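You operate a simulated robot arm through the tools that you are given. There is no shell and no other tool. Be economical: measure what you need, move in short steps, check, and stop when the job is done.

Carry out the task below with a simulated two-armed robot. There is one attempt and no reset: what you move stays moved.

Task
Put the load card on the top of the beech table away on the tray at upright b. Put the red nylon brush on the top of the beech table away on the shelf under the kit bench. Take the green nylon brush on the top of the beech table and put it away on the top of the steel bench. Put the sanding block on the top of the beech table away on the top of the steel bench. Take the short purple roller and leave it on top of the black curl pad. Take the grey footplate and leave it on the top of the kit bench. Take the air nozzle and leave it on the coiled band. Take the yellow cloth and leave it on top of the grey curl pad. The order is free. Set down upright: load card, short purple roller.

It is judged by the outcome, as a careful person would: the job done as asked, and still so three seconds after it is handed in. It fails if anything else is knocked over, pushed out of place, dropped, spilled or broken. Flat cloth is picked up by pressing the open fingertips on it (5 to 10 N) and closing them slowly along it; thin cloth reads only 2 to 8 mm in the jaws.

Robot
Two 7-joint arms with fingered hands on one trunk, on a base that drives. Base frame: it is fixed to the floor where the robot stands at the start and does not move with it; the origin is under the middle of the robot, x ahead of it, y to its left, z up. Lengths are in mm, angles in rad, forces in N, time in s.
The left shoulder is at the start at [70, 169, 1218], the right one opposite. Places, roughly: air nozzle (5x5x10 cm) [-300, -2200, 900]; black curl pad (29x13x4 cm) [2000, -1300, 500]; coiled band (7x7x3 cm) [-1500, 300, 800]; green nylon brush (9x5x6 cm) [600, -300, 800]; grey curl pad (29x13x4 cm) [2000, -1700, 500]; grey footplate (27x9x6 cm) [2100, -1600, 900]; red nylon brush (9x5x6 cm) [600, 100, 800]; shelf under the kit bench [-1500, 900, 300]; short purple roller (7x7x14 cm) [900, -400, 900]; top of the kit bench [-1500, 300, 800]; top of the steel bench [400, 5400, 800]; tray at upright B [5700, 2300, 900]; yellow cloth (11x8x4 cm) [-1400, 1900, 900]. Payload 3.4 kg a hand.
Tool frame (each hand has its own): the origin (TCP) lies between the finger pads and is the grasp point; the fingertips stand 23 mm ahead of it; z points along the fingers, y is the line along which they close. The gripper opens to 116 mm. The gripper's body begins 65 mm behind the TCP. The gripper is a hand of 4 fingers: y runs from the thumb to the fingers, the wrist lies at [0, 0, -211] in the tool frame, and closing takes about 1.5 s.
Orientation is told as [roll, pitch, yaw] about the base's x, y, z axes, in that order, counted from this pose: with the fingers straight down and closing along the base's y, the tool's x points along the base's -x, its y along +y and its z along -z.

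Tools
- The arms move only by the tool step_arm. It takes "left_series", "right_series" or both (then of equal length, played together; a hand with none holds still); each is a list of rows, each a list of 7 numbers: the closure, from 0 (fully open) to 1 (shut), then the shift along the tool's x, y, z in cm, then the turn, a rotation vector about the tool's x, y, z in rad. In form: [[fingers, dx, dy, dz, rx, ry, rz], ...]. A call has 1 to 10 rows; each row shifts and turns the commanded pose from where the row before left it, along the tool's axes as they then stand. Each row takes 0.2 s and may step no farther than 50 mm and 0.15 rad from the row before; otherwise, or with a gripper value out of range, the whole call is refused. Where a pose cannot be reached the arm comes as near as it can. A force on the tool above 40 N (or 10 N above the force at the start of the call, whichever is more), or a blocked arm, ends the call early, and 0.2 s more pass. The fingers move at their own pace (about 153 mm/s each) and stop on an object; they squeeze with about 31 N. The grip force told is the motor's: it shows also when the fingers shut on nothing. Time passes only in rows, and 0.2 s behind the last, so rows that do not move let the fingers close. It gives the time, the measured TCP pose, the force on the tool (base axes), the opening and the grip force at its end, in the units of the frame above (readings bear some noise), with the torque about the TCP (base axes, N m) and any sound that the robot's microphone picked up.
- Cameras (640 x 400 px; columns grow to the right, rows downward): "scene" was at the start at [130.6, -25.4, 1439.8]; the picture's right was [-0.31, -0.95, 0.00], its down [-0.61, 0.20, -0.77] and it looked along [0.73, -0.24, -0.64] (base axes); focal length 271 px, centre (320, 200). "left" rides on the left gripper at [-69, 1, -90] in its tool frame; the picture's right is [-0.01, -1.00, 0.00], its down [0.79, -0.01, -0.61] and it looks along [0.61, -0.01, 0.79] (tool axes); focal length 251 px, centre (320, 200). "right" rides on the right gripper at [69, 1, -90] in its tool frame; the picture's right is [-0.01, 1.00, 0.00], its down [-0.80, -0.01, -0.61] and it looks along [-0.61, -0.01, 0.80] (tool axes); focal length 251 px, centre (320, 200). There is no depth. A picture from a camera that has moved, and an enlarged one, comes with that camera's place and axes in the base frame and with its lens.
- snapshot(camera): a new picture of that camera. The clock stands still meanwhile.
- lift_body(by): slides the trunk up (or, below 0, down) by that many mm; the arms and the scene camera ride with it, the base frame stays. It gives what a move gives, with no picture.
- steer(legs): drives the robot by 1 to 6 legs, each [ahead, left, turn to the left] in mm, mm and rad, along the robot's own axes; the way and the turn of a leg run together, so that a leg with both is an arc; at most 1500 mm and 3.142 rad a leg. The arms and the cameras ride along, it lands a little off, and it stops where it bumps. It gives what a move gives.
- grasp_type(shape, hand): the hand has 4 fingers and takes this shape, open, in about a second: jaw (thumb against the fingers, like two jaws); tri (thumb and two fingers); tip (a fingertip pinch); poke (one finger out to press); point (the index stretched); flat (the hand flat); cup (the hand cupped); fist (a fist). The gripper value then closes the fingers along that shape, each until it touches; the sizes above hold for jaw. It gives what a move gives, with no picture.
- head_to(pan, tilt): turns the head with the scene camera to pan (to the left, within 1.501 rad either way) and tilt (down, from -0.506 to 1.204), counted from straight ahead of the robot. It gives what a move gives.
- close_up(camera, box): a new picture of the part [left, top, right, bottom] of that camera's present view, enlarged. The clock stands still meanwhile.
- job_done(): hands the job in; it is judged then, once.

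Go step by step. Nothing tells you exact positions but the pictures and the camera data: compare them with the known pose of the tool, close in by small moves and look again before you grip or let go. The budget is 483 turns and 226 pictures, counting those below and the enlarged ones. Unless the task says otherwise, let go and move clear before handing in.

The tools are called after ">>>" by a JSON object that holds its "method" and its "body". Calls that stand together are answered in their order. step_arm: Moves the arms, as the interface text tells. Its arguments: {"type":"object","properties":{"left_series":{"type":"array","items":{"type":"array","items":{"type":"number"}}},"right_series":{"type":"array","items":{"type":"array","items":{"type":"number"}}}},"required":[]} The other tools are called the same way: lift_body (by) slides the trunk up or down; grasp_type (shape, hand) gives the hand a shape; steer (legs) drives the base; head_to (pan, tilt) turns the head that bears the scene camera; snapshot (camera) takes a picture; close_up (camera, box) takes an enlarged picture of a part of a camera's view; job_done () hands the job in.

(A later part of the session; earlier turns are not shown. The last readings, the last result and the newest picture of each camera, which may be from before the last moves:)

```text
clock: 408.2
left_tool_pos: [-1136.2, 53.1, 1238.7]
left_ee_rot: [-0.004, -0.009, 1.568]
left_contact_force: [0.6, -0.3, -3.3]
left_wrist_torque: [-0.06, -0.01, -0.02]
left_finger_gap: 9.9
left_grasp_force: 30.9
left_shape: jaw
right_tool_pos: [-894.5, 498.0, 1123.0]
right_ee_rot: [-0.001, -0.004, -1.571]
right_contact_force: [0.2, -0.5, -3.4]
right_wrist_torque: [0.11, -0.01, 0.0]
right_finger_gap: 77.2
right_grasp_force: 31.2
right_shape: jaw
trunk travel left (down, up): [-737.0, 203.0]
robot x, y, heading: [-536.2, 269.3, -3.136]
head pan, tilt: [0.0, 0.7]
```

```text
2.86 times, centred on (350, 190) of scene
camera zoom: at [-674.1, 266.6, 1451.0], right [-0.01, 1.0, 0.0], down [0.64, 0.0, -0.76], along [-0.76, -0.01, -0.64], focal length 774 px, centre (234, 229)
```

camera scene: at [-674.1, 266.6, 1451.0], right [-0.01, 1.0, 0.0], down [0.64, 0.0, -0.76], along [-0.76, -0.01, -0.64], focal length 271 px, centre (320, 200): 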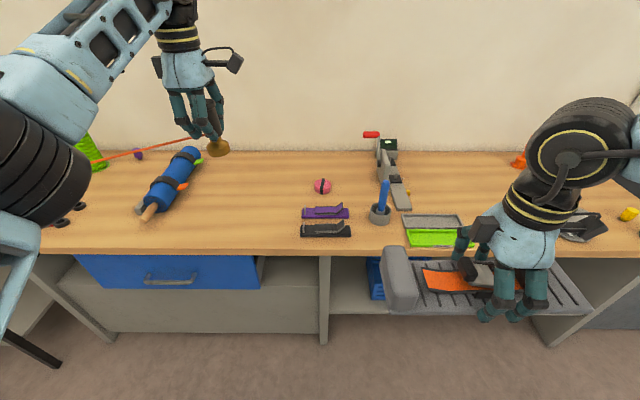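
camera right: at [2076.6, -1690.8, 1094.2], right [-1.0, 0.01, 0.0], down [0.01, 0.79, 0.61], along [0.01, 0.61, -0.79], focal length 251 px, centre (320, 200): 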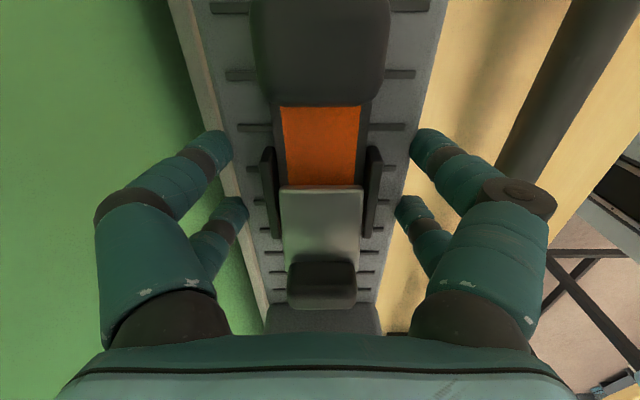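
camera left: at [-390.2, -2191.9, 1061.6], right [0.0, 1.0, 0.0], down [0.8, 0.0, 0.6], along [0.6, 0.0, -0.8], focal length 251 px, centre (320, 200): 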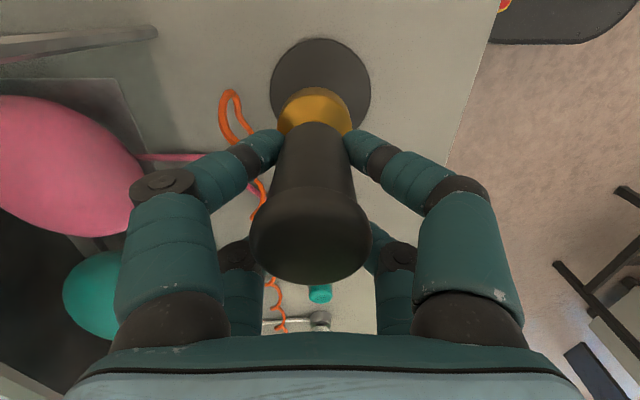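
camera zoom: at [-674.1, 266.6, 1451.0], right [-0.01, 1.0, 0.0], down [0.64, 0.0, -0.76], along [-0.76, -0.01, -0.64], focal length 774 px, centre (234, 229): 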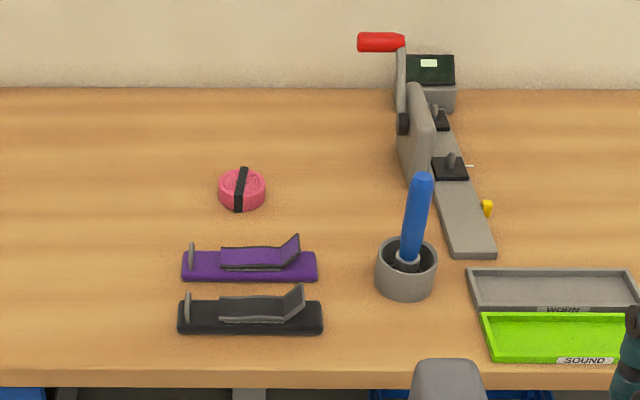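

The coiled band is the pink coil near (-1481, 263). The footplate goes first, on the free area at about (-1320, 70).

>>> {"method": "steer", "body": {"legs": [[0, 430, -0.005], [240, 0, 0]]}}

>>> {"method": "step_arm", "body": {"right_series": [[1, 0, -4, 0, 0, 0, 0], [1, 0, -4, 0, 0, 0, 0], [1, 0, -4, 0, 0, 0, 0], [1, 0, -4, 0, 0, 0, 0], [1, 0, 0, 0, 0, 0, 0]]}}

>>> {"method": "snapshot", "body": {"camera": "scene"}}

>>> {"method": "snapshot", "body": {"camera": "right"}}

```text
clock: 412.2
left_tool_pos: [-1374.1, -375.8, 1238.9]
left_ee_rot: [0.0, -0.006, 1.56]
left_contact_force: [0.6, 0.7, -3.6]
left_wrist_torque: [-0.04, 0.0, -0.02]
left_finger_gap: 10.2
left_grasp_force: 30.8
left_shape: jaw
right_tool_pos: [-1129.9, 67.9, 1124.2]
right_ee_rot: [-0.001, -0.003, -1.577]
right_contact_force: [0.0, -0.9, -3.3]
right_wrist_torque: [0.1, 0.0, 0.02]
right_finger_gap: 77.2
right_grasp_force: 30.7
right_shape: jaw
trunk travel left (down, up): [-737.0, 203.0]
robot x, y, heading: [-773.4, -167.1, 3.144]
head pan, tilt: [0.0, 0.7]
```

```text
clock: 413.4
left_tool_pos: [-1374.9, -375.5, 1238.5]
left_ee_rot: [0.0, -0.006, 1.56]
left_contact_force: [0.5, 0.4, -3.7]
left_wrist_torque: [-0.04, -0.05, -0.02]
left_finger_gap: 10.0
left_grasp_force: 31.4
left_shape: jaw
right_tool_pos: [-1291.6, 67.5, 1123.6]
right_ee_rot: [-0.002, -0.002, -1.577]
right_contact_force: [0.2, -0.2, -3.5]
right_wrist_torque: [0.12, 0.01, -0.01]
right_finger_gap: 77.3
right_grasp_force: 31.8
right_shape: jaw
trunk travel left (down, up): [-737.0, 203.0]
robot x, y, heading: [-775.9, -166.3, 3.141]
head pan, tilt: [0.0, 0.7]
```

```text
87 pictures are left
camera scene: at [-911.4, -165.0, 1451.1], right [0.0, 1.0, 0.0], down [0.64, 0.0, -0.76], along [-0.76, 0.0, -0.64], focal length 271 px, centre (320, 200)
```

scene: 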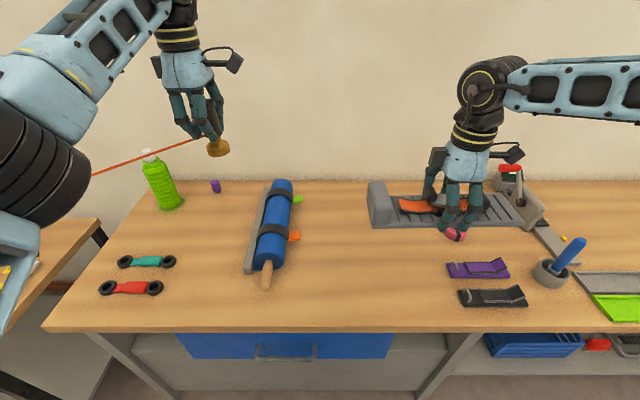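

```text
86 pictures are left
camera right: at [-1291.7, 136.1, 1212.8], right [1.0, -0.01, 0.0], down [-0.01, -0.79, 0.61], along [-0.01, -0.61, -0.79], focal length 251 px, centre (320, 200)
```

right: 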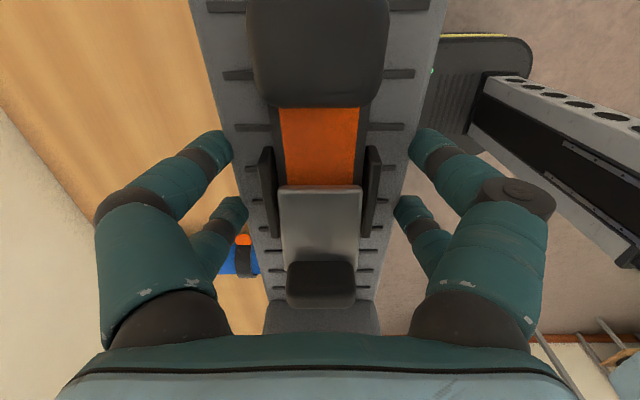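

>>> {"method": "steer", "body": {"legs": [[28, 88, 0]]}}

>>> {"method": "lift_body", "body": {"by": -220}}

>>> {"method": "snapshot", "body": {"camera": "scene"}}

```text
clock: 414.5
left_tool_pos: [-1404.1, -459.9, 1239.8]
left_ee_rot: [-0.001, -0.006, 1.558]
left_contact_force: [0.2, -0.8, -3.0]
left_wrist_torque: [-0.08, -0.03, 0.0]
left_finger_gap: 10.2
left_grasp_force: 30.7
left_shape: jaw
right_tool_pos: [-1319.4, -15.6, 1122.1]
right_ee_rot: [-0.003, -0.005, -1.574]
right_contact_force: [0.7, 0.3, -3.7]
right_wrist_torque: [0.09, 0.0, 0.04]
right_finger_gap: 77.3
right_grasp_force: 31.2
right_shape: jaw
trunk travel left (down, up): [-737.0, 203.0]
robot x, y, heading: [-799.3, -254.1, 3.139]
head pan, tilt: [0.0, 0.7]
```

```text
clock: 416.9
left_tool_pos: [-1403.7, -462.5, 1018.5]
left_ee_rot: [-0.003, -0.007, 1.558]
left_contact_force: [0.2, -0.5, -2.9]
left_wrist_torque: [-0.05, 0.0, 0.03]
left_finger_gap: 10.0
left_grasp_force: 30.5
left_shape: jaw
right_tool_pos: [-1320.0, -17.4, 903.0]
right_ee_rot: [-0.003, -0.005, -1.575]
right_contact_force: [-0.3, -0.1, -3.3]
right_wrist_torque: [0.09, 0.01, 0.01]
right_finger_gap: 77.5
right_grasp_force: 31.0
right_shape: jaw
trunk travel left (down, up): [-517.0, 423.0]
robot x, y, heading: [-804.1, -251.9, 3.141]
head pan, tilt: [0.0, 0.7]
```

```text
85 pictures are left
camera scene: at [-940.3, -252.2, 1231.0], right [0.0, 1.0, 0.0], down [0.64, 0.0, -0.76], along [-0.76, 0.0, -0.64], focal length 271 px, centre (320, 200)
```

scene: 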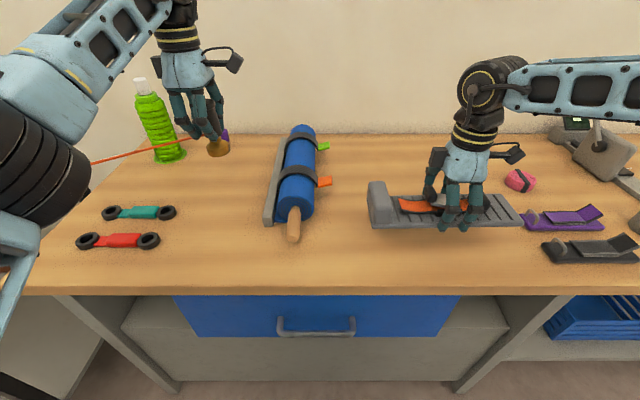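

>>> {"method": "step_arm", "body": {"right_series": [[1, 0, 0, 1.5, 0, 0, 0], [1, 0, 0, 1, 0, 0, 0], [1, 0, 0, 0.5, 0, 0, 0], [1, 0, 0, 0.5, 0, 0, 0], [1, 0, 0, 0.4, 0, 0, 0], [1, 0, 0, 0.4, 0, 0, 0], [1, 0, 0, 0.4, 0, 0, 0], [1, 0, 0, 0.4, 0, 0, 0], [1, 0, 0, 0.4, 0, 0, 0], [1, 0, 0, 0.4, 0, 0, 0]]}}

```text
clock: 419.1
left_tool_pos: [-1403.4, -463.6, 1019.0]
left_ee_rot: [0.0, -0.006, 1.559]
left_contact_force: [-0.1, 0.4, -3.6]
left_wrist_torque: [-0.04, -0.02, 0.02]
left_finger_gap: 10.1
left_grasp_force: 30.5
left_shape: jaw
right_tool_pos: [-1321.6, -18.2, 844.1]
right_ee_rot: [-0.002, -0.002, -1.578]
right_contact_force: [0.6, -0.4, -4.6]
right_wrist_torque: [0.07, 0.03, 0.02]
right_finger_gap: 77.4
right_grasp_force: 31.1
right_shape: jaw
trunk travel left (down, up): [-517.0, 423.0]
robot x, y, heading: [-804.6, -254.1, 3.143]
head pan, tilt: [0.0, 0.7]
```

>>> {"method": "step_arm", "body": {"right_series": [[1, 0, 0, 0.4, 0, 0, 0], [1, 0, 0, 0.4, 0, 0, 0], [1, 0, 0, 0.4, 0, 0, 0], [1, 0, 0, 0.4, 0, 0, 0], [1, 0, 0, 0.4, 0, 0, 0], [1, 0, 0, 0.4, 0, 0, 0], [1, 0, 0, 0.4, 0, 0, 0], [1, 0, 0, 0.4, 0, 0, 0]]}}

>>> {"method": "snapshot", "body": {"camera": "scene"}}

```text
clock: 420.7
left_tool_pos: [-1400.3, -463.3, 1020.7]
left_ee_rot: [0.002, -0.009, 1.558]
left_contact_force: [0.4, -0.1, -3.8]
left_wrist_torque: [-0.03, -0.01, -0.01]
left_finger_gap: 10.1
left_grasp_force: 31.2
left_shape: jaw
right_tool_pos: [-1321.5, -19.0, 823.8]
right_ee_rot: [-0.015, -0.004, -1.579]
right_contact_force: [4.6, 2.2, 21.9]
right_wrist_torque: [-0.11, -0.73, 0.1]
right_finger_gap: 76.3
right_grasp_force: 30.5
right_shape: jaw
trunk travel left (down, up): [-517.0, 423.0]
robot x, y, heading: [-804.3, -253.0, 3.134]
head pan, tilt: [0.0, 0.7]
stopped in row 7 (right hand): the force on the tool passed its limit (the readings are from after the stop); the commanded pose is now the measured one
```

```text
84 pictures are left
camera scene: at [-936.6, -252.8, 1231.6], right [0.0, 1.0, 0.0], down [0.64, 0.0, -0.77], along [-0.77, 0.0, -0.64], focal length 271 px, centre (320, 200)
```

scene: 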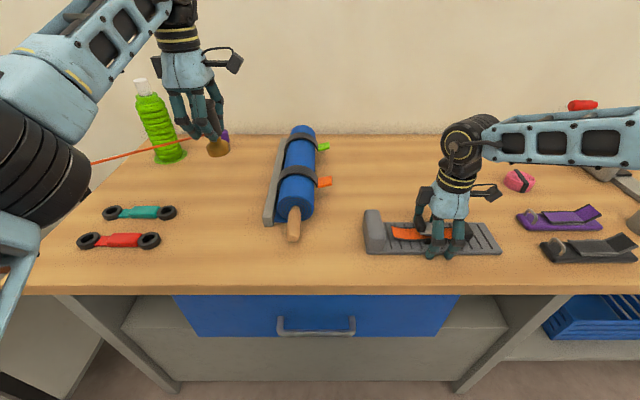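

The footplate has landed (bench top ≈798). I'm releasing.

>>> {"method": "step_arm", "body": {"right_series": [[0.7, 0, 0, -0.1, 0, 0, 0], [0.4, 0, 0, -0.2, 0, 0, 0], [0.15, 0, 0, -0.2, 0, 0, 0], [0.1, 0, 0, 0, 0, 0, 0], [0.1, 0, 0, -1, 0, 0, 0], [0.1, 0, 0, -3, 0, 0, 0], [0.1, 0, 0, -4, 0, 0, 0], [0.1, 0, 0, -4, 0, 0, 0], [0.1, 0, 0, -4, 0, 0, 0]]}}

>>> {"method": "snapshot", "body": {"camera": "right"}}

```text
clock: 422.7
left_tool_pos: [-1403.6, -462.4, 1018.8]
left_ee_rot: [-0.001, -0.006, 1.558]
left_contact_force: [-1.3, 0.0, -2.8]
left_wrist_torque: [0.0, -0.02, -0.02]
left_finger_gap: 9.9
left_grasp_force: 30.9
left_shape: jaw
right_tool_pos: [-1322.6, -19.1, 984.5]
right_ee_rot: [-0.01, -0.004, -1.578]
right_contact_force: [-0.3, 0.5, 0.2]
right_wrist_torque: [-0.02, -0.04, -0.03]
right_finger_gap: 104.4
right_grasp_force: 0.1
right_shape: jaw
trunk travel left (down, up): [-517.0, 423.0]
robot x, y, heading: [-802.1, -251.9, 3.142]
head pan, tilt: [0.0, 0.7]
```

```text
83 pictures are left
camera right: at [-1320.1, 49.1, 1075.0], right [1.0, -0.02, -0.01], down [-0.01, -0.79, 0.61], along [-0.02, -0.61, -0.79], focal length 251 px, centre (320, 200)
```

right: 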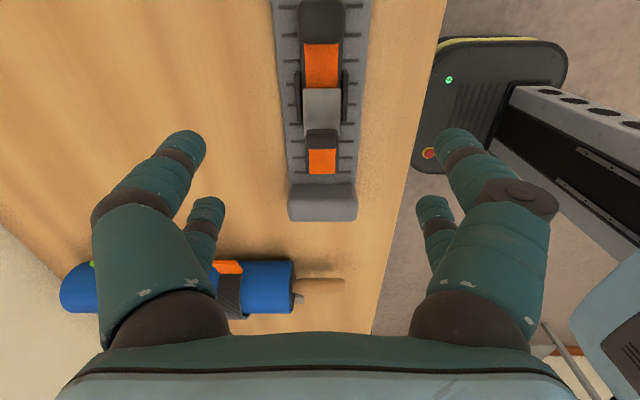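

Footplate placed. Now I'm raising, retracting the right hand, and moving to bring the nozzle over the coil.

>>> {"method": "lift_body", "body": {"by": 150}}

>>> {"method": "step_arm", "body": {"right_series": [[0.1, 0, 4, -2.5, 0, 0, 0], [0.1, 0, 4, -2.5, 0, 0, 0], [0.1, 0, 4, -2.5, 0, 0, 0], [0.1, 0, 4, -2.5, 0, 0, 0], [0.1, 0, 4, -2.5, 0, 0, 0], [0.1, 0, 0, 0, 0, 0, 0]]}}

>>> {"method": "steer", "body": {"legs": [[0, -730, 0], [50, 0, 0]]}}

>>> {"method": "snapshot", "body": {"camera": "scene"}}

>>> {"method": "snapshot", "body": {"camera": "left"}}

```text
clock: 424.4
left_tool_pos: [-1403.3, -464.6, 1168.6]
left_ee_rot: [-0.002, -0.009, 1.559]
left_contact_force: [0.2, -0.2, -2.6]
left_wrist_torque: [-0.04, -0.03, 0.03]
left_finger_gap: 10.0
left_grasp_force: 31.0
left_shape: jaw
right_tool_pos: [-1323.3, -18.8, 1134.1]
right_ee_rot: [-0.008, -0.003, -1.578]
right_contact_force: [0.0, 0.0, 0.2]
right_wrist_torque: [0.0, -0.01, 0.03]
right_finger_gap: 104.3
right_grasp_force: 0.1
right_shape: jaw
trunk travel left (down, up): [-667.0, 273.0]
robot x, y, heading: [-804.5, -252.2, 3.141]
head pan, tilt: [0.0, 0.7]
```

```text
clock: 425.8
left_tool_pos: [-1404.7, -463.0, 1166.9]
left_ee_rot: [-0.002, -0.007, 1.558]
left_contact_force: [0.2, -0.4, -4.6]
left_wrist_torque: [-0.04, 0.0, 0.01]
left_finger_gap: 10.0
left_grasp_force: 30.9
left_shape: jaw
right_tool_pos: [-1122.4, -18.9, 1256.6]
right_ee_rot: [-0.009, -0.004, -1.576]
right_contact_force: [-0.5, -0.4, 0.1]
right_wrist_torque: [0.03, -0.02, 0.01]
right_finger_gap: 104.2
right_grasp_force: 0.0
right_shape: jaw
trunk travel left (down, up): [-667.0, 273.0]
robot x, y, heading: [-802.9, -256.3, 3.143]
head pan, tilt: [0.0, 0.7]
```

```text
clock: 430.3
left_tool_pos: [-1446.9, 263.7, 1172.1]
left_ee_rot: [0.006, -0.007, 1.564]
left_contact_force: [0.3, 0.6, -3.4]
left_wrist_torque: [-0.04, -0.01, 0.0]
left_finger_gap: 9.9
left_grasp_force: 31.1
left_shape: jaw
right_tool_pos: [-1168.1, 707.6, 1259.4]
right_ee_rot: [-0.014, -0.004, -1.575]
right_contact_force: [0.7, -0.3, 0.3]
right_wrist_torque: [-0.02, 0.01, 0.04]
right_finger_gap: 104.2
right_grasp_force: 0.0
right_shape: jaw
trunk travel left (down, up): [-667.0, 273.0]
robot x, y, heading: [-854.5, 476.1, -3.144]
head pan, tilt: [0.0, 0.7]
```

```text
82 pictures are left
camera scene: at [-984.5, 475.9, 1381.7], right [0.0, 1.0, 0.0], down [0.64, 0.0, -0.77], along [-0.77, 0.0, -0.64], focal length 271 px, centre (320, 200)
```

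scene: 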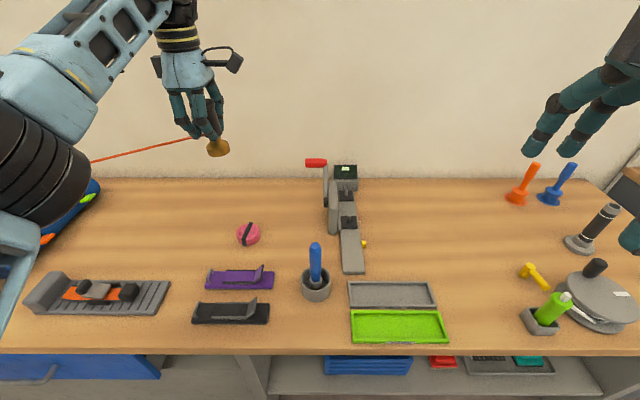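

```text
81 pictures are left
camera left: at [-1448.2, 331.2, 1264.1], right [1.0, 0.0, 0.0], down [0.0, -0.8, 0.6], along [0.0, -0.6, -0.8], focal length 251 px, centre (320, 200)
```

left: 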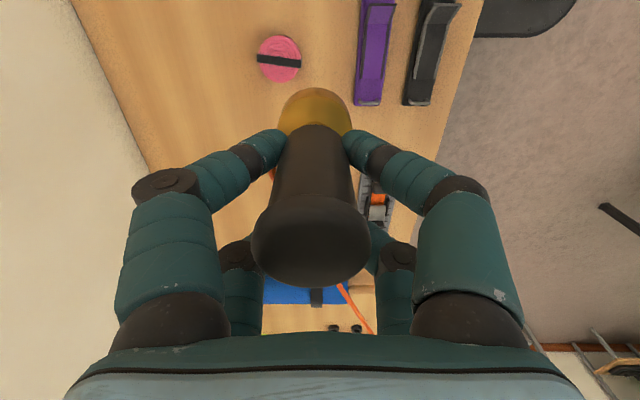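

>>> {"method": "steer", "body": {"legs": [[58, 4, 0]]}}

>>> {"method": "lift_body", "body": {"by": -215}}

>>> {"method": "snapshot", "body": {"camera": "left"}}

>>> {"method": "close_up", "body": {"camera": "scene", "box": [130, 60, 330, 260]}}

```text
clock: 431.3
left_tool_pos: [-1506.1, 260.2, 1170.7]
left_ee_rot: [0.005, -0.006, 1.566]
left_contact_force: [0.7, -0.2, -2.6]
left_wrist_torque: [0.0, 0.0, 0.0]
left_finger_gap: 10.1
left_grasp_force: 31.0
left_shape: jaw
right_tool_pos: [-1224.6, 703.6, 1260.1]
right_ee_rot: [-0.013, -0.003, -1.574]
right_contact_force: [0.6, 0.2, -0.2]
right_wrist_torque: [-0.02, 0.02, 0.03]
right_finger_gap: 104.5
right_grasp_force: 0.0
right_shape: jaw
trunk travel left (down, up): [-667.0, 273.0]
robot x, y, heading: [-913.1, 470.8, -3.135]
head pan, tilt: [0.0, 0.7]
```

```text
clock: 433.6
left_tool_pos: [-1508.8, 258.6, 953.8]
left_ee_rot: [-0.001, -0.005, 1.565]
left_contact_force: [-0.1, -0.2, -4.2]
left_wrist_torque: [-0.02, 0.0, -0.02]
left_finger_gap: 9.9
left_grasp_force: 30.6
left_shape: jaw
right_tool_pos: [-1229.9, 703.4, 1043.8]
right_ee_rot: [-0.011, -0.003, -1.573]
right_contact_force: [-0.1, 0.0, -0.7]
right_wrist_torque: [0.01, -0.03, 0.0]
right_finger_gap: 104.4
right_grasp_force: 0.1
right_shape: jaw
trunk travel left (down, up): [-452.0, 488.0]
robot x, y, heading: [-909.6, 473.8, -3.14]
head pan, tilt: [0.0, 0.7]
```

```text
80 pictures are left
camera left: at [-1510.5, 327.1, 1046.6], right [1.0, 0.0, 0.0], down [0.0, -0.8, 0.6], along [0.0, -0.6, -0.8], focal length 251 px, centre (320, 200)
```

left: 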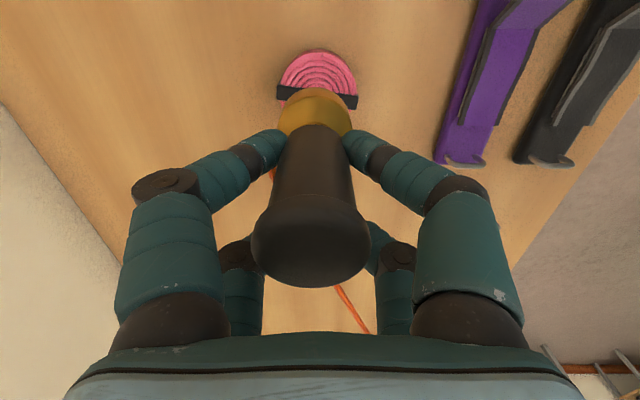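

```text
2.00 times, centred on (230, 160) of scene
camera zoom: at [-1047.5, 471.9, 1166.1], right [0.0, 1.0, 0.0], down [0.64, 0.0, -0.76], along [-0.76, 0.0, -0.64], focal length 542 px, centre (500, 280)
```

zoom: 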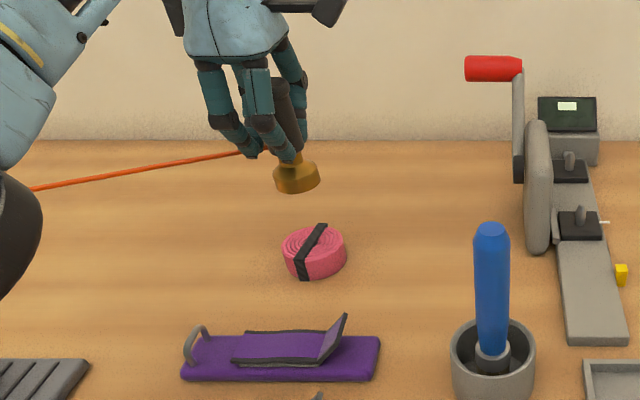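

>>> {"method": "lift_body", "body": {"by": -28}}

>>> {"method": "close_up", "body": {"camera": "left", "box": [220, 20, 420, 160]}}

>>> {"method": "close_up", "body": {"camera": "scene", "box": [180, 80, 330, 200]}}

```text
clock: 434.3
left_tool_pos: [-1509.3, 260.4, 925.0]
left_ee_rot: [0.0, -0.007, 1.563]
left_contact_force: [0.4, 0.9, -3.0]
left_wrist_torque: [-0.02, 0.03, 0.03]
left_finger_gap: 9.8
left_grasp_force: 30.7
left_shape: jaw
right_tool_pos: [-1229.9, 702.5, 1015.1]
right_ee_rot: [-0.009, -0.003, -1.573]
right_contact_force: [0.1, -0.5, -0.2]
right_wrist_torque: [-0.02, -0.05, -0.03]
right_finger_gap: 104.2
right_grasp_force: 0.1
right_shape: jaw
trunk travel left (down, up): [-424.0, 516.0]
robot x, y, heading: [-912.2, 472.4, -3.14]
head pan, tilt: [0.0, 0.7]
```

```text
2.86 times, centred on (320, 90) of left
camera zoom: at [-1510.2, 327.2, 1018.7], right [1.0, 0.0, 0.0], down [0.0, -0.8, 0.6], along [0.0, -0.6, -0.8], focal length 718 px, centre (320, 514)
```

zoom: 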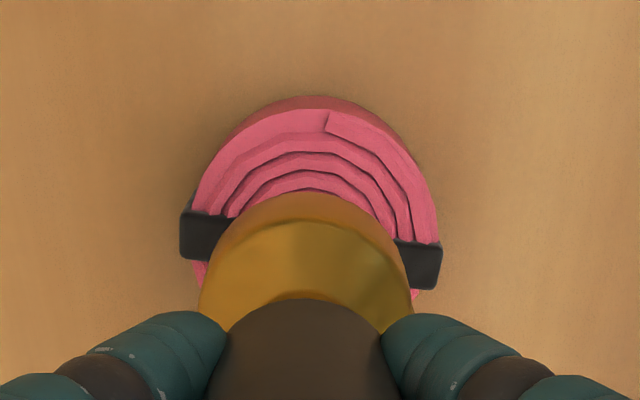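

```text
3.33 times, centred on (255, 140) of scene
camera zoom: at [-1047.2, 471.9, 1138.0], right [0.0, 1.0, 0.0], down [0.64, 0.0, -0.76], along [-0.76, 0.0, -0.64], focal length 904 px, centre (537, 400)
```

zoom: 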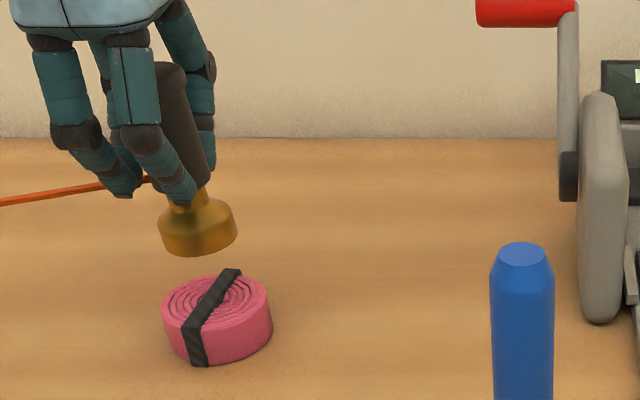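

Well aligned. I'm lowering gently onto the coil.

>>> {"method": "step_arm", "body": {"left_series": [[1, -0.4, 0, 0.5, 0, 0, 0], [1, 0, 0, 0.4, 0, 0, 0], [1, 0, 0, 0.3, 0, 0, 0], [1, 0, 0, 0.3, 0, 0, 0], [1, 0, 0, 0.3, 0, 0, 0], [1, 0, 0, 0.3, 0, 0, 0], [1, 0, 0, 0.3, 0, 0, 0]]}}

>>> {"method": "close_up", "body": {"camera": "scene", "box": [180, 80, 330, 200]}}

```text
clock: 435.9
left_tool_pos: [-1510.8, 263.2, 901.3]
left_ee_rot: [-0.002, -0.008, 1.563]
left_contact_force: [0.1, -0.5, -4.1]
left_wrist_torque: [-0.06, 0.0, -0.04]
left_finger_gap: 9.7
left_grasp_force: 31.2
left_shape: jaw
right_tool_pos: [-1230.0, 703.1, 1015.8]
right_ee_rot: [-0.011, -0.002, -1.571]
right_contact_force: [-0.5, -0.3, -0.1]
right_wrist_torque: [0.01, 0.0, 0.01]
right_finger_gap: 104.5
right_grasp_force: 0.1
right_shape: jaw
trunk travel left (down, up): [-424.0, 516.0]
robot x, y, heading: [-914.1, 474.7, -3.141]
head pan, tilt: [0.0, 0.7]
```

```text
3.33 times, centred on (255, 140) of scene
camera zoom: at [-1047.6, 471.9, 1138.0], right [0.0, 1.0, 0.0], down [0.64, 0.0, -0.76], along [-0.76, 0.0, -0.64], focal length 904 px, centre (537, 400)
```

zoom: 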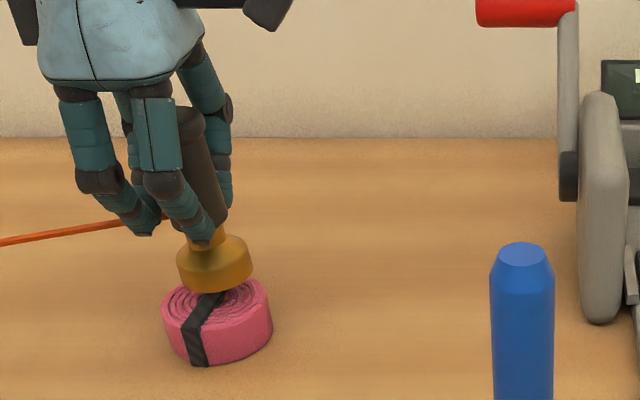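

>>> {"method": "step_arm", "body": {"left_series": [[1, 0, 0, 0.3, 0, 0, 0], [1, 0, 0, 0.3, 0, 0, 0], [1, 0, 0, 0.3, 0, 0, 0], [1, 0, 0, 0.2, 0, 0, 0], [1, 0, 0, 0.2, 0, 0, 0], [1, 0, 0, 0.2, 0, 0, 0], [1, 0, 0, 0.2, 0, 0, 0]]}}

>>> {"method": "close_up", "body": {"camera": "scene", "box": [180, 80, 330, 200]}}

```text
clock: 437.5
left_tool_pos: [-1509.9, 265.1, 886.5]
left_ee_rot: [0.002, -0.007, 1.562]
left_contact_force: [-1.0, 2.2, 2.5]
left_wrist_torque: [0.07, 0.0, -0.01]
left_finger_gap: 10.0
left_grasp_force: 30.9
left_shape: jaw
right_tool_pos: [-1228.7, 703.9, 1014.8]
right_ee_rot: [-0.01, -0.004, -1.573]
right_contact_force: [-0.9, -0.7, 0.2]
right_wrist_torque: [0.02, 0.0, 0.03]
right_finger_gap: 104.5
right_grasp_force: 0.1
right_shape: jaw
trunk travel left (down, up): [-424.0, 516.0]
robot x, y, heading: [-911.0, 473.8, -3.143]
head pan, tilt: [0.0, 0.7]
```

```text
3.33 times, centred on (255, 140) of scene
camera zoom: at [-1046.9, 472.7, 1138.2], right [0.0, 1.0, 0.0], down [0.64, 0.0, -0.76], along [-0.76, 0.0, -0.64], focal length 904 px, centre (537, 400)
```

zoom: 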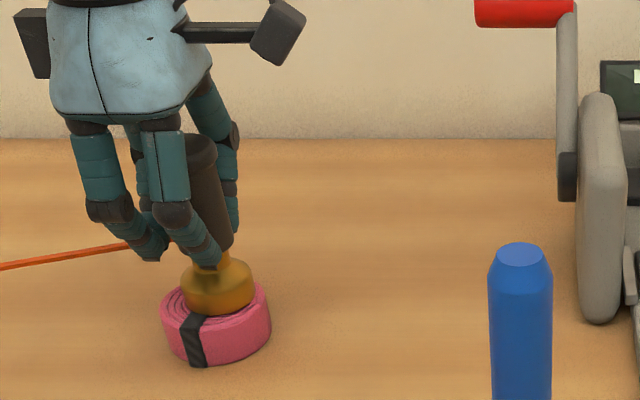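

Touching, centred on the coil. I'm releasing slowly.

>>> {"method": "step_arm", "body": {"left_series": [[1, 0, 0, 0.1, 0, 0, 0], [0.9, 0, 0, 0, 0, 0, 0], [0.8, 0, 0, 0, 0, 0, 0], [0.7, 0, 0, 0, 0, 0, 0], [0.6, 0, 0, 0, 0, 0, 0], [0.5, 0, 0, 0, 0, 0, 0], [0.4, 0, 0, 0, 0, 0, 0], [0.3, 0, 0, 0, 0, 0, 0], [0.2, 0, 0, 0, 0, 0, 0]]}}

>>> {"method": "close_up", "body": {"camera": "scene", "box": [180, 80, 330, 200]}}

>>> {"method": "snapshot", "body": {"camera": "left"}}

```text
clock: 439.5
left_tool_pos: [-1509.4, 262.9, 883.9]
left_ee_rot: [0.0, -0.007, 1.565]
left_contact_force: [-0.4, 0.8, -0.6]
left_wrist_torque: [-0.01, 0.01, -0.02]
left_finger_gap: 92.7
left_grasp_force: 0.1
left_shape: jaw
right_tool_pos: [-1229.4, 703.8, 1015.6]
right_ee_rot: [-0.012, -0.004, -1.572]
right_contact_force: [0.5, 0.1, 0.4]
right_wrist_torque: [0.02, -0.06, 0.01]
right_finger_gap: 104.5
right_grasp_force: 0.1
right_shape: jaw
trunk travel left (down, up): [-424.0, 516.0]
robot x, y, heading: [-911.7, 473.2, -3.139]
head pan, tilt: [0.0, 0.7]
```

```text
3.33 times, centred on (255, 140) of scene
camera zoom: at [-1047.0, 472.1, 1138.1], right [0.0, 1.0, 0.0], down [0.64, 0.0, -0.76], along [-0.76, 0.0, -0.64], focal length 904 px, centre (537, 400)
```

zoom: 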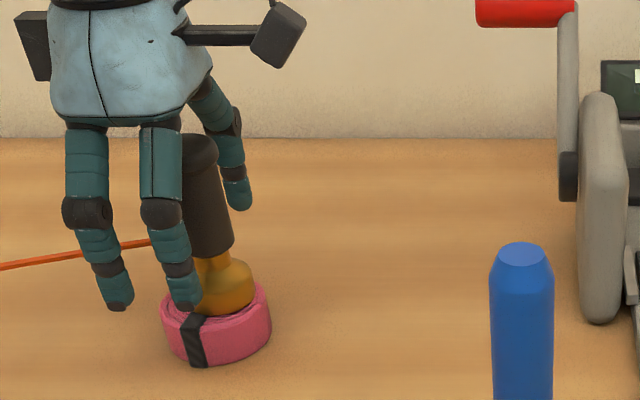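

```text
73 pictures are left
camera left: at [-1510.0, 331.6, 976.8], right [1.0, 0.0, 0.0], down [0.0, -0.8, 0.6], along [0.0, -0.6, -0.8], focal length 251 px, centre (320, 200)
```

left: 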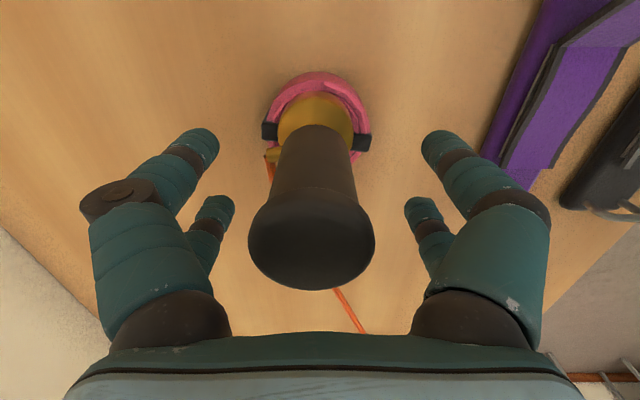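

It stands on the coil. I'm rising straight up.

>>> {"method": "step_arm", "body": {"left_series": [[0.1, 0, 0, -1, 0, 0, 0], [0.1, 0, 0, -2, 0, 0, 0], [0.1, 0, 0, -4, 0, 0, 0], [0.1, 0, 0, -4, 0, 0, 0], [0.1, 0, 0, -4, 0, 0, 0], [0.1, 0, 0, -4, 0, 0, 0], [0.1, 0, 0, 0, 0, 0, 0]]}}

>>> {"method": "lift_body", "body": {"by": 200}}

>>> {"method": "snapshot", "body": {"camera": "scene"}}

```text
clock: 441.1
left_tool_pos: [-1477.3, 282.7, 1000.6]
left_ee_rot: [0.0, -0.007, 1.563]
left_contact_force: [0.2, 0.6, -1.0]
left_wrist_torque: [-0.03, -0.01, -0.03]
left_finger_gap: 104.4
left_grasp_force: 0.1
left_shape: jaw
left hand out of reach, approached as far as the arm can: row 3, 4, 5, 6
right_tool_pos: [-1228.4, 705.1, 1014.1]
right_ee_rot: [-0.009, -0.003, -1.574]
right_contact_force: [0.4, -0.4, 1.3]
right_wrist_torque: [0.01, -0.01, 0.01]
right_finger_gap: 104.2
right_grasp_force: 0.1
right_shape: jaw
trunk travel left (down, up): [-424.0, 516.0]
robot x, y, heading: [-911.2, 474.8, -3.141]
head pan, tilt: [0.0, 0.7]
```

```text
clock: 443.3
left_tool_pos: [-1478.0, 282.3, 1201.1]
left_ee_rot: [0.0, -0.008, 1.563]
left_contact_force: [-0.3, 0.1, -0.4]
left_wrist_torque: [-0.03, 0.06, -0.03]
left_finger_gap: 104.2
left_grasp_force: 0.1
left_shape: jaw
right_tool_pos: [-1229.3, 704.1, 1214.3]
right_ee_rot: [-0.009, -0.003, -1.572]
right_contact_force: [-1.3, -0.4, -0.3]
right_wrist_torque: [-0.01, -0.02, 0.01]
right_finger_gap: 104.1
right_grasp_force: 0.1
right_shape: jaw
trunk travel left (down, up): [-624.0, 316.0]
robot x, y, heading: [-911.4, 471.2, -3.135]
head pan, tilt: [0.0, 0.7]
```

```text
72 pictures are left
camera scene: at [-1047.2, 472.2, 1338.1], right [0.0, 1.0, 0.0], down [0.64, 0.0, -0.76], along [-0.76, 0.0, -0.64], focal length 271 px, centre (320, 200)
```

scene: 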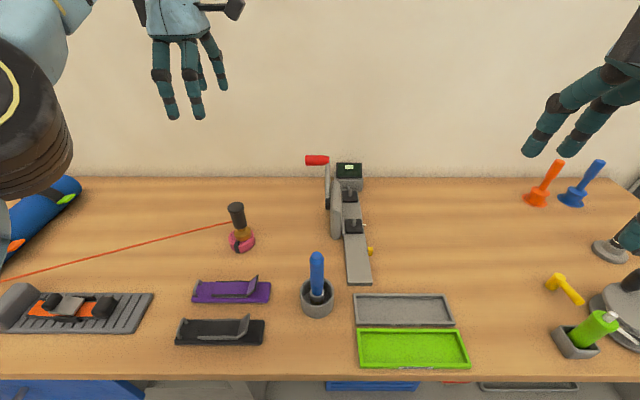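

The nozzle stands on the coil. Now for the load card and sanding block on the beech table.

>>> {"method": "steer", "body": {"legs": [[-420, 0, 0], [0, 480, 0], [0, 0, 3.14], [330, 0, 0]]}}

>>> {"method": "head_to", "body": {"pan": 0, "tilt": 0.85}}

>>> {"method": "snapshot", "body": {"camera": "scene"}}

```text
clock: 457.5
left_tool_pos: [404.4, 213.8, 1201.2]
left_ee_rot: [0.002, -0.007, -1.546]
left_contact_force: [0.4, 0.6, 0.5]
left_wrist_torque: [0.05, -0.02, 0.01]
left_finger_gap: 104.5
left_grasp_force: 0.0
left_shape: jaw
right_tool_pos: [170.6, -216.3, 1216.1]
right_ee_rot: [-0.011, -0.005, 1.602]
right_contact_force: [0.2, 0.3, -0.4]
right_wrist_torque: [0.03, 0.01, 0.01]
right_finger_gap: 104.6
right_grasp_force: 0.1
right_shape: jaw
trunk travel left (down, up): [-624.0, 316.0]
robot x, y, heading: [-156.0, 7.9, 0.037]
head pan, tilt: [0.0, 0.7]
```

```text
clock: 458.2
left_tool_pos: [404.8, 213.9, 1200.8]
left_ee_rot: [0.001, -0.006, -1.544]
left_contact_force: [1.0, -0.2, -0.7]
left_wrist_torque: [0.02, -0.01, 0.0]
left_finger_gap: 104.4
left_grasp_force: 0.2
left_shape: jaw
right_tool_pos: [171.4, -216.2, 1214.2]
right_ee_rot: [-0.01, -0.003, 1.602]
right_contact_force: [-0.5, 0.0, 0.2]
right_wrist_torque: [-0.02, -0.01, 0.02]
right_finger_gap: 104.3
right_grasp_force: 0.2
right_shape: jaw
trunk travel left (down, up): [-624.0, 316.0]
robot x, y, heading: [-152.3, 4.4, 0.031]
head pan, tilt: [0.0, 0.85]
```

```text
71 pictures are left
camera scene: at [-26.5, 10.6, 1325.8], right [0.04, -1.0, 0.0], down [-0.75, -0.03, -0.66], along [0.66, 0.02, -0.75], focal length 271 px, centre (320, 200)
```

scene: 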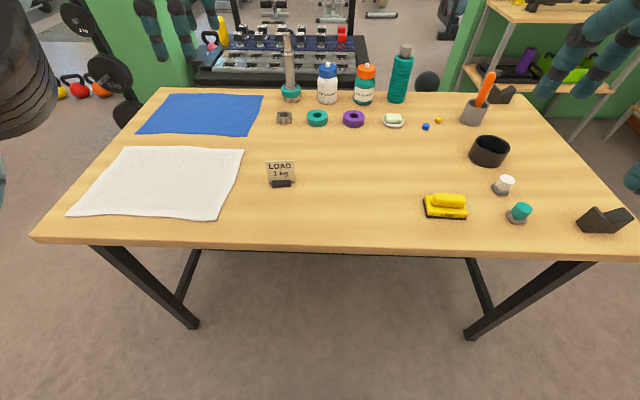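

Everything on the table is intact. The card is near (485, 128) and the sanding block near (407, -281). I'm aligning both hands above them.

>>> {"method": "steer", "body": {"legs": [[74, -69, -0.031]]}}

>>> {"method": "step_arm", "body": {"right_series": [[0, 0, -4, 2, 0, 0, 0], [0, 0, -4, 2, 0, 0, 0], [0, 0, -4, 2, 0, 0, 0], [0, 0, -3, 2, 0, 0, 0], [0, 0, 0, 2, 0, 0, 0], [0, 0, 0, 0, 0, 0, 0]], "left_series": [[0, 0, 0, 3, 0, 0, 0], [0, 0, 0, 3, 0, 0, 0], [0, 0, 0, 3, 0, 0, 0], [0, 0, 0, 3, 0, 0, 0], [0, 0, 0, 3, 0, 0, 0], [0, 0, 0, 0, 0, 0, 0]]}}

>>> {"method": "snapshot", "body": {"camera": "left"}}

>>> {"method": "snapshot", "body": {"camera": "right"}}

```text
clock: 459.4
left_tool_pos: [486.8, 129.5, 1200.0]
left_ee_rot: [0.001, -0.008, -1.577]
left_contact_force: [0.6, -0.3, 0.3]
left_wrist_torque: [0.01, 0.0, 0.02]
left_finger_gap: 104.5
left_grasp_force: 0.0
left_shape: jaw
right_tool_pos: [239.9, -293.6, 1215.6]
right_ee_rot: [-0.01, -0.003, 1.57]
right_contact_force: [-0.3, 0.0, -0.2]
right_wrist_torque: [0.01, -0.01, 0.01]
right_finger_gap: 104.1
right_grasp_force: 0.0
right_shape: jaw
trunk travel left (down, up): [-624.0, 316.0]
robot x, y, heading: [-76.0, -59.3, 0.007]
head pan, tilt: [0.0, 0.85]
```

```text
clock: 460.8
left_tool_pos: [487.4, 126.5, 1050.2]
left_ee_rot: [0.003, -0.008, -1.578]
left_contact_force: [-0.3, 0.2, 0.5]
left_wrist_torque: [-0.03, -0.06, 0.01]
left_finger_gap: 115.9
left_grasp_force: 0.2
left_shape: jaw
right_tool_pos: [391.5, -292.7, 1117.1]
right_ee_rot: [-0.012, -0.004, 1.57]
right_contact_force: [0.2, 0.4, -0.5]
right_wrist_torque: [-0.01, 0.02, 0.01]
right_finger_gap: 115.8
right_grasp_force: 0.1
right_shape: jaw
trunk travel left (down, up): [-624.0, 316.0]
robot x, y, heading: [-79.1, -65.0, 0.002]
head pan, tilt: [0.0, 0.85]
```

```text
70 pictures are left
camera left: at [486.6, 59.2, 1143.1], right [-1.0, 0.0, 0.0], down [0.0, 0.8, 0.6], along [0.0, 0.6, -0.8], focal length 251 px, centre (320, 200)
```

left: 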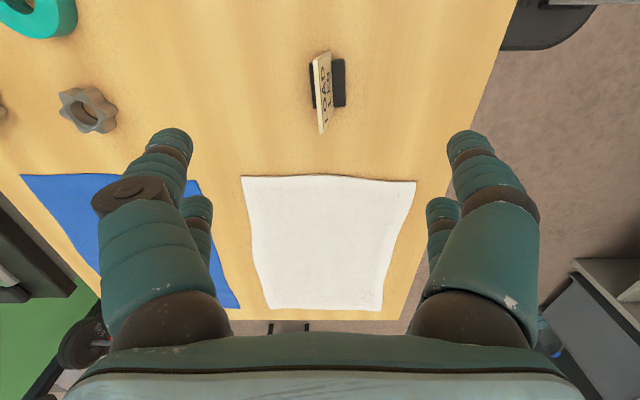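

```text
69 pictures are left
camera right: at [388.8, -363.9, 1206.2], right [-1.0, 0.01, -0.01], down [0.0, 0.79, 0.61], along [0.02, 0.61, -0.79], focal length 251 px, centre (320, 200)
```

right: 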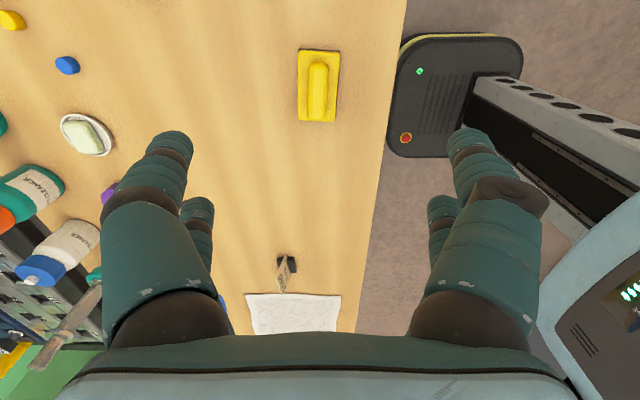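

>>> {"method": "close_up", "body": {"camera": "left", "box": [260, 30, 400, 150]}}

```text
3.33 times, centred on (330, 90) of left
camera zoom: at [486.6, 59.2, 1143.1], right [-1.0, 0.0, 0.0], down [0.0, 0.8, 0.6], along [0.0, 0.6, -0.8], focal length 838 px, centre (287, 567)
```

zoom: 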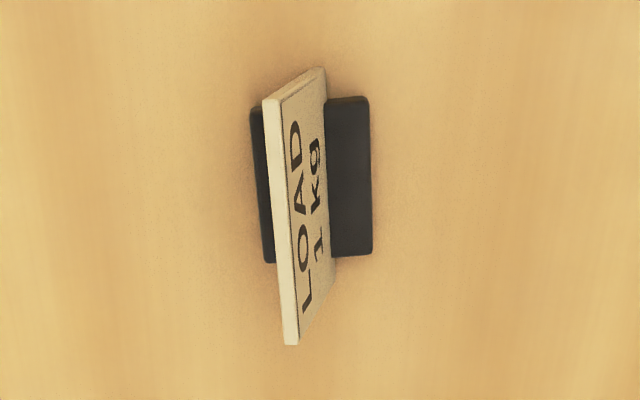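

The card leans back about 11° in its black base. I'll tilt the left hand to match and lower both hands partway.

>>> {"method": "step_arm", "body": {"left_series": [[0.2, 0, 0, 0, 0.1, 0, 0], [0.4, 0, 0, 0, 0.09, 0, 0], [0.4, 0, 0.76, 3.93, 0, 0, 0], [0.4, 0, 0.76, 3.93, 0, 0, 0], [0.4, 0, 0.66, 3.4, 0, 0, 0], [0.4, 0, 0.4, 1.96, 0, 0, 0], [0.4, 0, 0, 0, 0, 0, 0], [0.4, 0, 0, 0, 0, 0, 0]], "right_series": [[0, -1, -0.3, 4, 0, 0, 0], [0, -1.1, -0.3, 4, 0, 0, 0], [0.1, 0, 0, 4, 0, 0, 0], [0.15, 0, 0, 4, 0, 0, 0], [0.15, 0, 0, 4, 0, 0, 0], [0.15, 0, 0, 3.5, 0, 0, 0], [0.15, 0, 0, 0, 0, 0, 0], [0.15, 0, 0, 0, 0, 0, 0]]}}

>>> {"method": "snapshot", "body": {"camera": "left"}}

>>> {"method": "snapshot", "body": {"camera": "right"}}

```text
clock: 462.6
left_tool_pos: [487.4, 126.6, 916.8]
left_ee_rot: [-0.191, -0.007, -1.577]
left_contact_force: [-0.9, 0.8, -0.3]
left_wrist_torque: [0.0, 0.03, 0.03]
left_finger_gap: 70.4
left_grasp_force: 0.1
left_shape: jaw
right_tool_pos: [399.3, -271.5, 882.6]
right_ee_rot: [-0.011, -0.003, 1.568]
right_contact_force: [0.6, 0.1, 0.4]
right_wrist_torque: [-0.02, 0.02, -0.01]
right_finger_gap: 98.8
right_grasp_force: 0.1
right_shape: jaw
trunk travel left (down, up): [-624.0, 316.0]
robot x, y, heading: [-79.8, -59.4, 0.001]
head pan, tilt: [0.0, 0.85]
```

```text
67 pictures are left
camera left: at [504.6, 58.4, 1006.7], right [-0.98, 0.0, 0.19], down [0.11, 0.8, 0.59], along [-0.15, 0.6, -0.78], focal length 251 px, centre (320, 200)
```

left: 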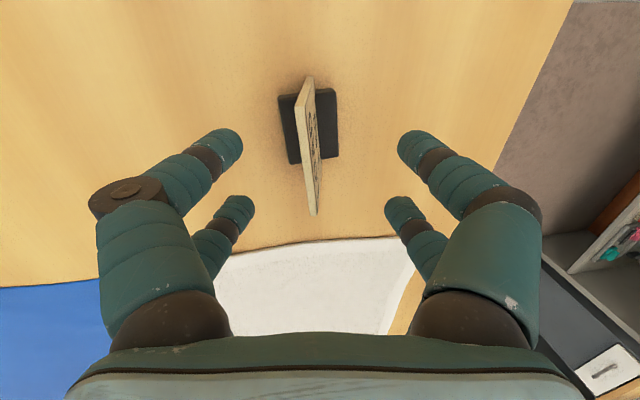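

```text
66 pictures are left
camera right: at [397.7, -341.5, 970.3], right [-1.0, 0.01, -0.01], down [0.0, 0.79, 0.61], along [0.01, 0.61, -0.79], focal length 251 px, centre (320, 200)
```

right: 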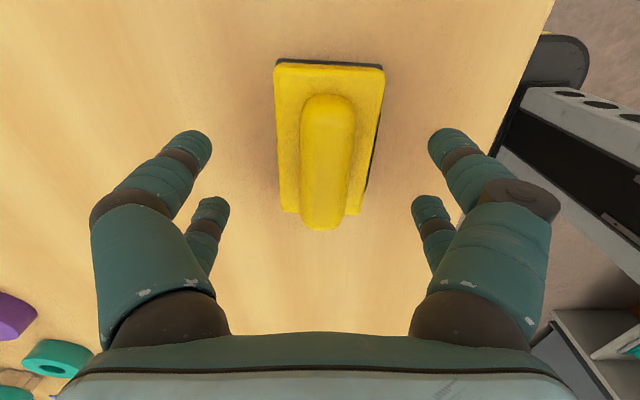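

>>> {"method": "step_arm", "body": {"left_series": [[0.4, 0, 0.78, 1.96, 0, 0, 0], [0.4, 0, 0.38, 1.96, 0, 0, 0], [0.4, 0, 0.38, 1.96, 0, 0, 0], [0.4, 0, 0, 0, 0, 0, 0]], "right_series": [[0.15, 0, 0, 2, 0, 0, 0], [0.15, 0, 0, 1.5, 0, 0, 0], [0.15, 0, 0, 0.7, 0, 0, 0], [0.15, 0, 0, 0, 0, 0, 0]]}}

>>> {"method": "snapshot", "body": {"camera": "left"}}

```text
clock: 463.6
left_tool_pos: [490.9, 126.4, 857.6]
left_ee_rot: [-0.187, -0.009, -1.578]
left_contact_force: [1.0, -0.2, -0.1]
left_wrist_torque: [0.03, 0.02, -0.01]
left_finger_gap: 69.9
left_grasp_force: 0.1
left_shape: jaw
right_tool_pos: [400.1, -271.6, 842.7]
right_ee_rot: [-0.015, -0.005, 1.569]
right_contact_force: [8.0, -7.1, 32.0]
right_wrist_torque: [-0.22, 1.8, 0.46]
right_finger_gap: 97.9
right_grasp_force: 0.0
right_shape: jaw
trunk travel left (down, up): [-624.0, 316.0]
robot x, y, heading: [-77.5, -60.4, 0.004]
head pan, tilt: [0.0, 0.85]
```

```text
65 pictures are left
camera left: at [507.6, 58.0, 947.9], right [-0.98, 0.0, 0.19], down [0.11, 0.8, 0.59], along [-0.15, 0.6, -0.78], focal length 251 px, centre (320, 200)
```

left: 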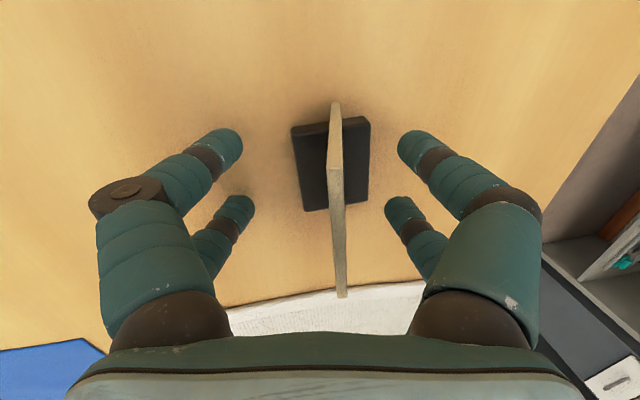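

>>> {"method": "step_arm", "body": {"left_series": [[0.5, 0, -0.6, 0, 0, 0, 0], [0.7, 0, 0, 0, 0, 0, 0], [0.85, 0, 0, 0, 0, 0, 0], [1, 0, 0, 0, 0, 0, 0], [1, 0, 0, 0, 0, 0, 0], [1, 0, 0, 0, 0, 0, 0]], "right_series": [[0.15, 0, 0, -0.5, 0, 0, 0], [0.3, 0, 0, 0, 0, 0, 0], [0.5, 0, 0, 0, 0, 0, 0], [0.8, 0, 0, 0, 0, 0, 0], [1, 0, 0, 0, 0, 0, 0], [1, 0, 0, 0, 0, 0, 0]]}}

>>> {"method": "snapshot", "body": {"camera": "left"}}

>>> {"method": "snapshot", "body": {"camera": "right"}}

```text
clock: 465.0
left_tool_pos: [485.4, 125.8, 858.4]
left_ee_rot: [-0.186, -0.006, -1.575]
left_contact_force: [3.9, 2.5, 17.9]
left_wrist_torque: [-0.02, -0.36, 0.05]
left_finger_gap: 11.7
left_grasp_force: 31.1
left_shape: jaw
right_tool_pos: [398.3, -272.2, 844.3]
right_ee_rot: [-0.015, -0.002, 1.569]
right_contact_force: [-0.4, -0.2, 0.4]
right_wrist_torque: [-0.05, -0.01, 0.03]
right_finger_gap: 45.1
right_grasp_force: 31.6
right_shape: jaw
trunk travel left (down, up): [-624.0, 316.0]
robot x, y, heading: [-76.4, -62.8, 0.006]
head pan, tilt: [0.0, 0.85]
```

```text
64 pictures are left
camera left: at [501.7, 57.8, 949.6], right [-0.98, 0.0, 0.18], down [0.11, 0.8, 0.59], along [-0.15, 0.6, -0.78], focal length 251 px, centre (320, 200)
```

left: 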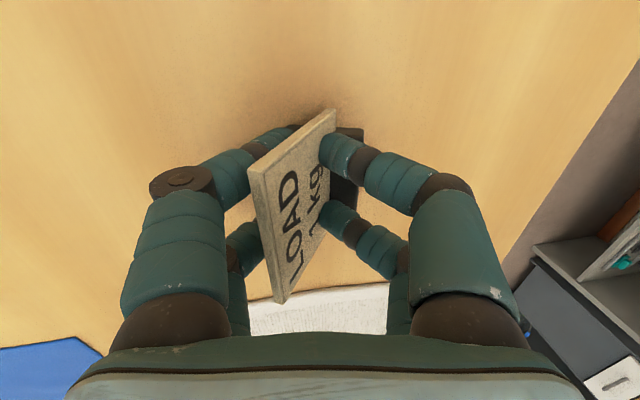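

```text
63 pictures are left
camera right: at [396.2, -342.0, 935.0], right [-1.0, 0.01, -0.01], down [0.0, 0.79, 0.61], along [0.02, 0.61, -0.79], focal length 251 px, centre (320, 200)
```

right: 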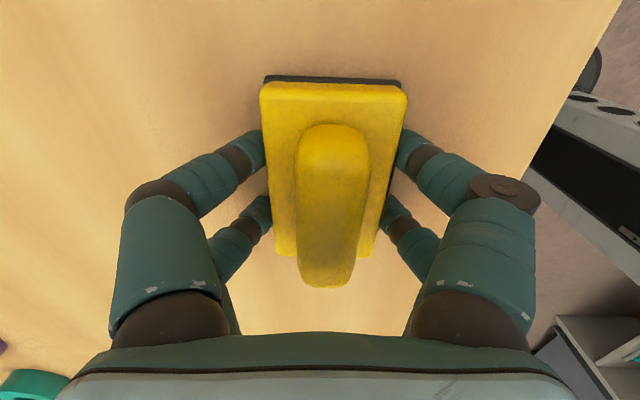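

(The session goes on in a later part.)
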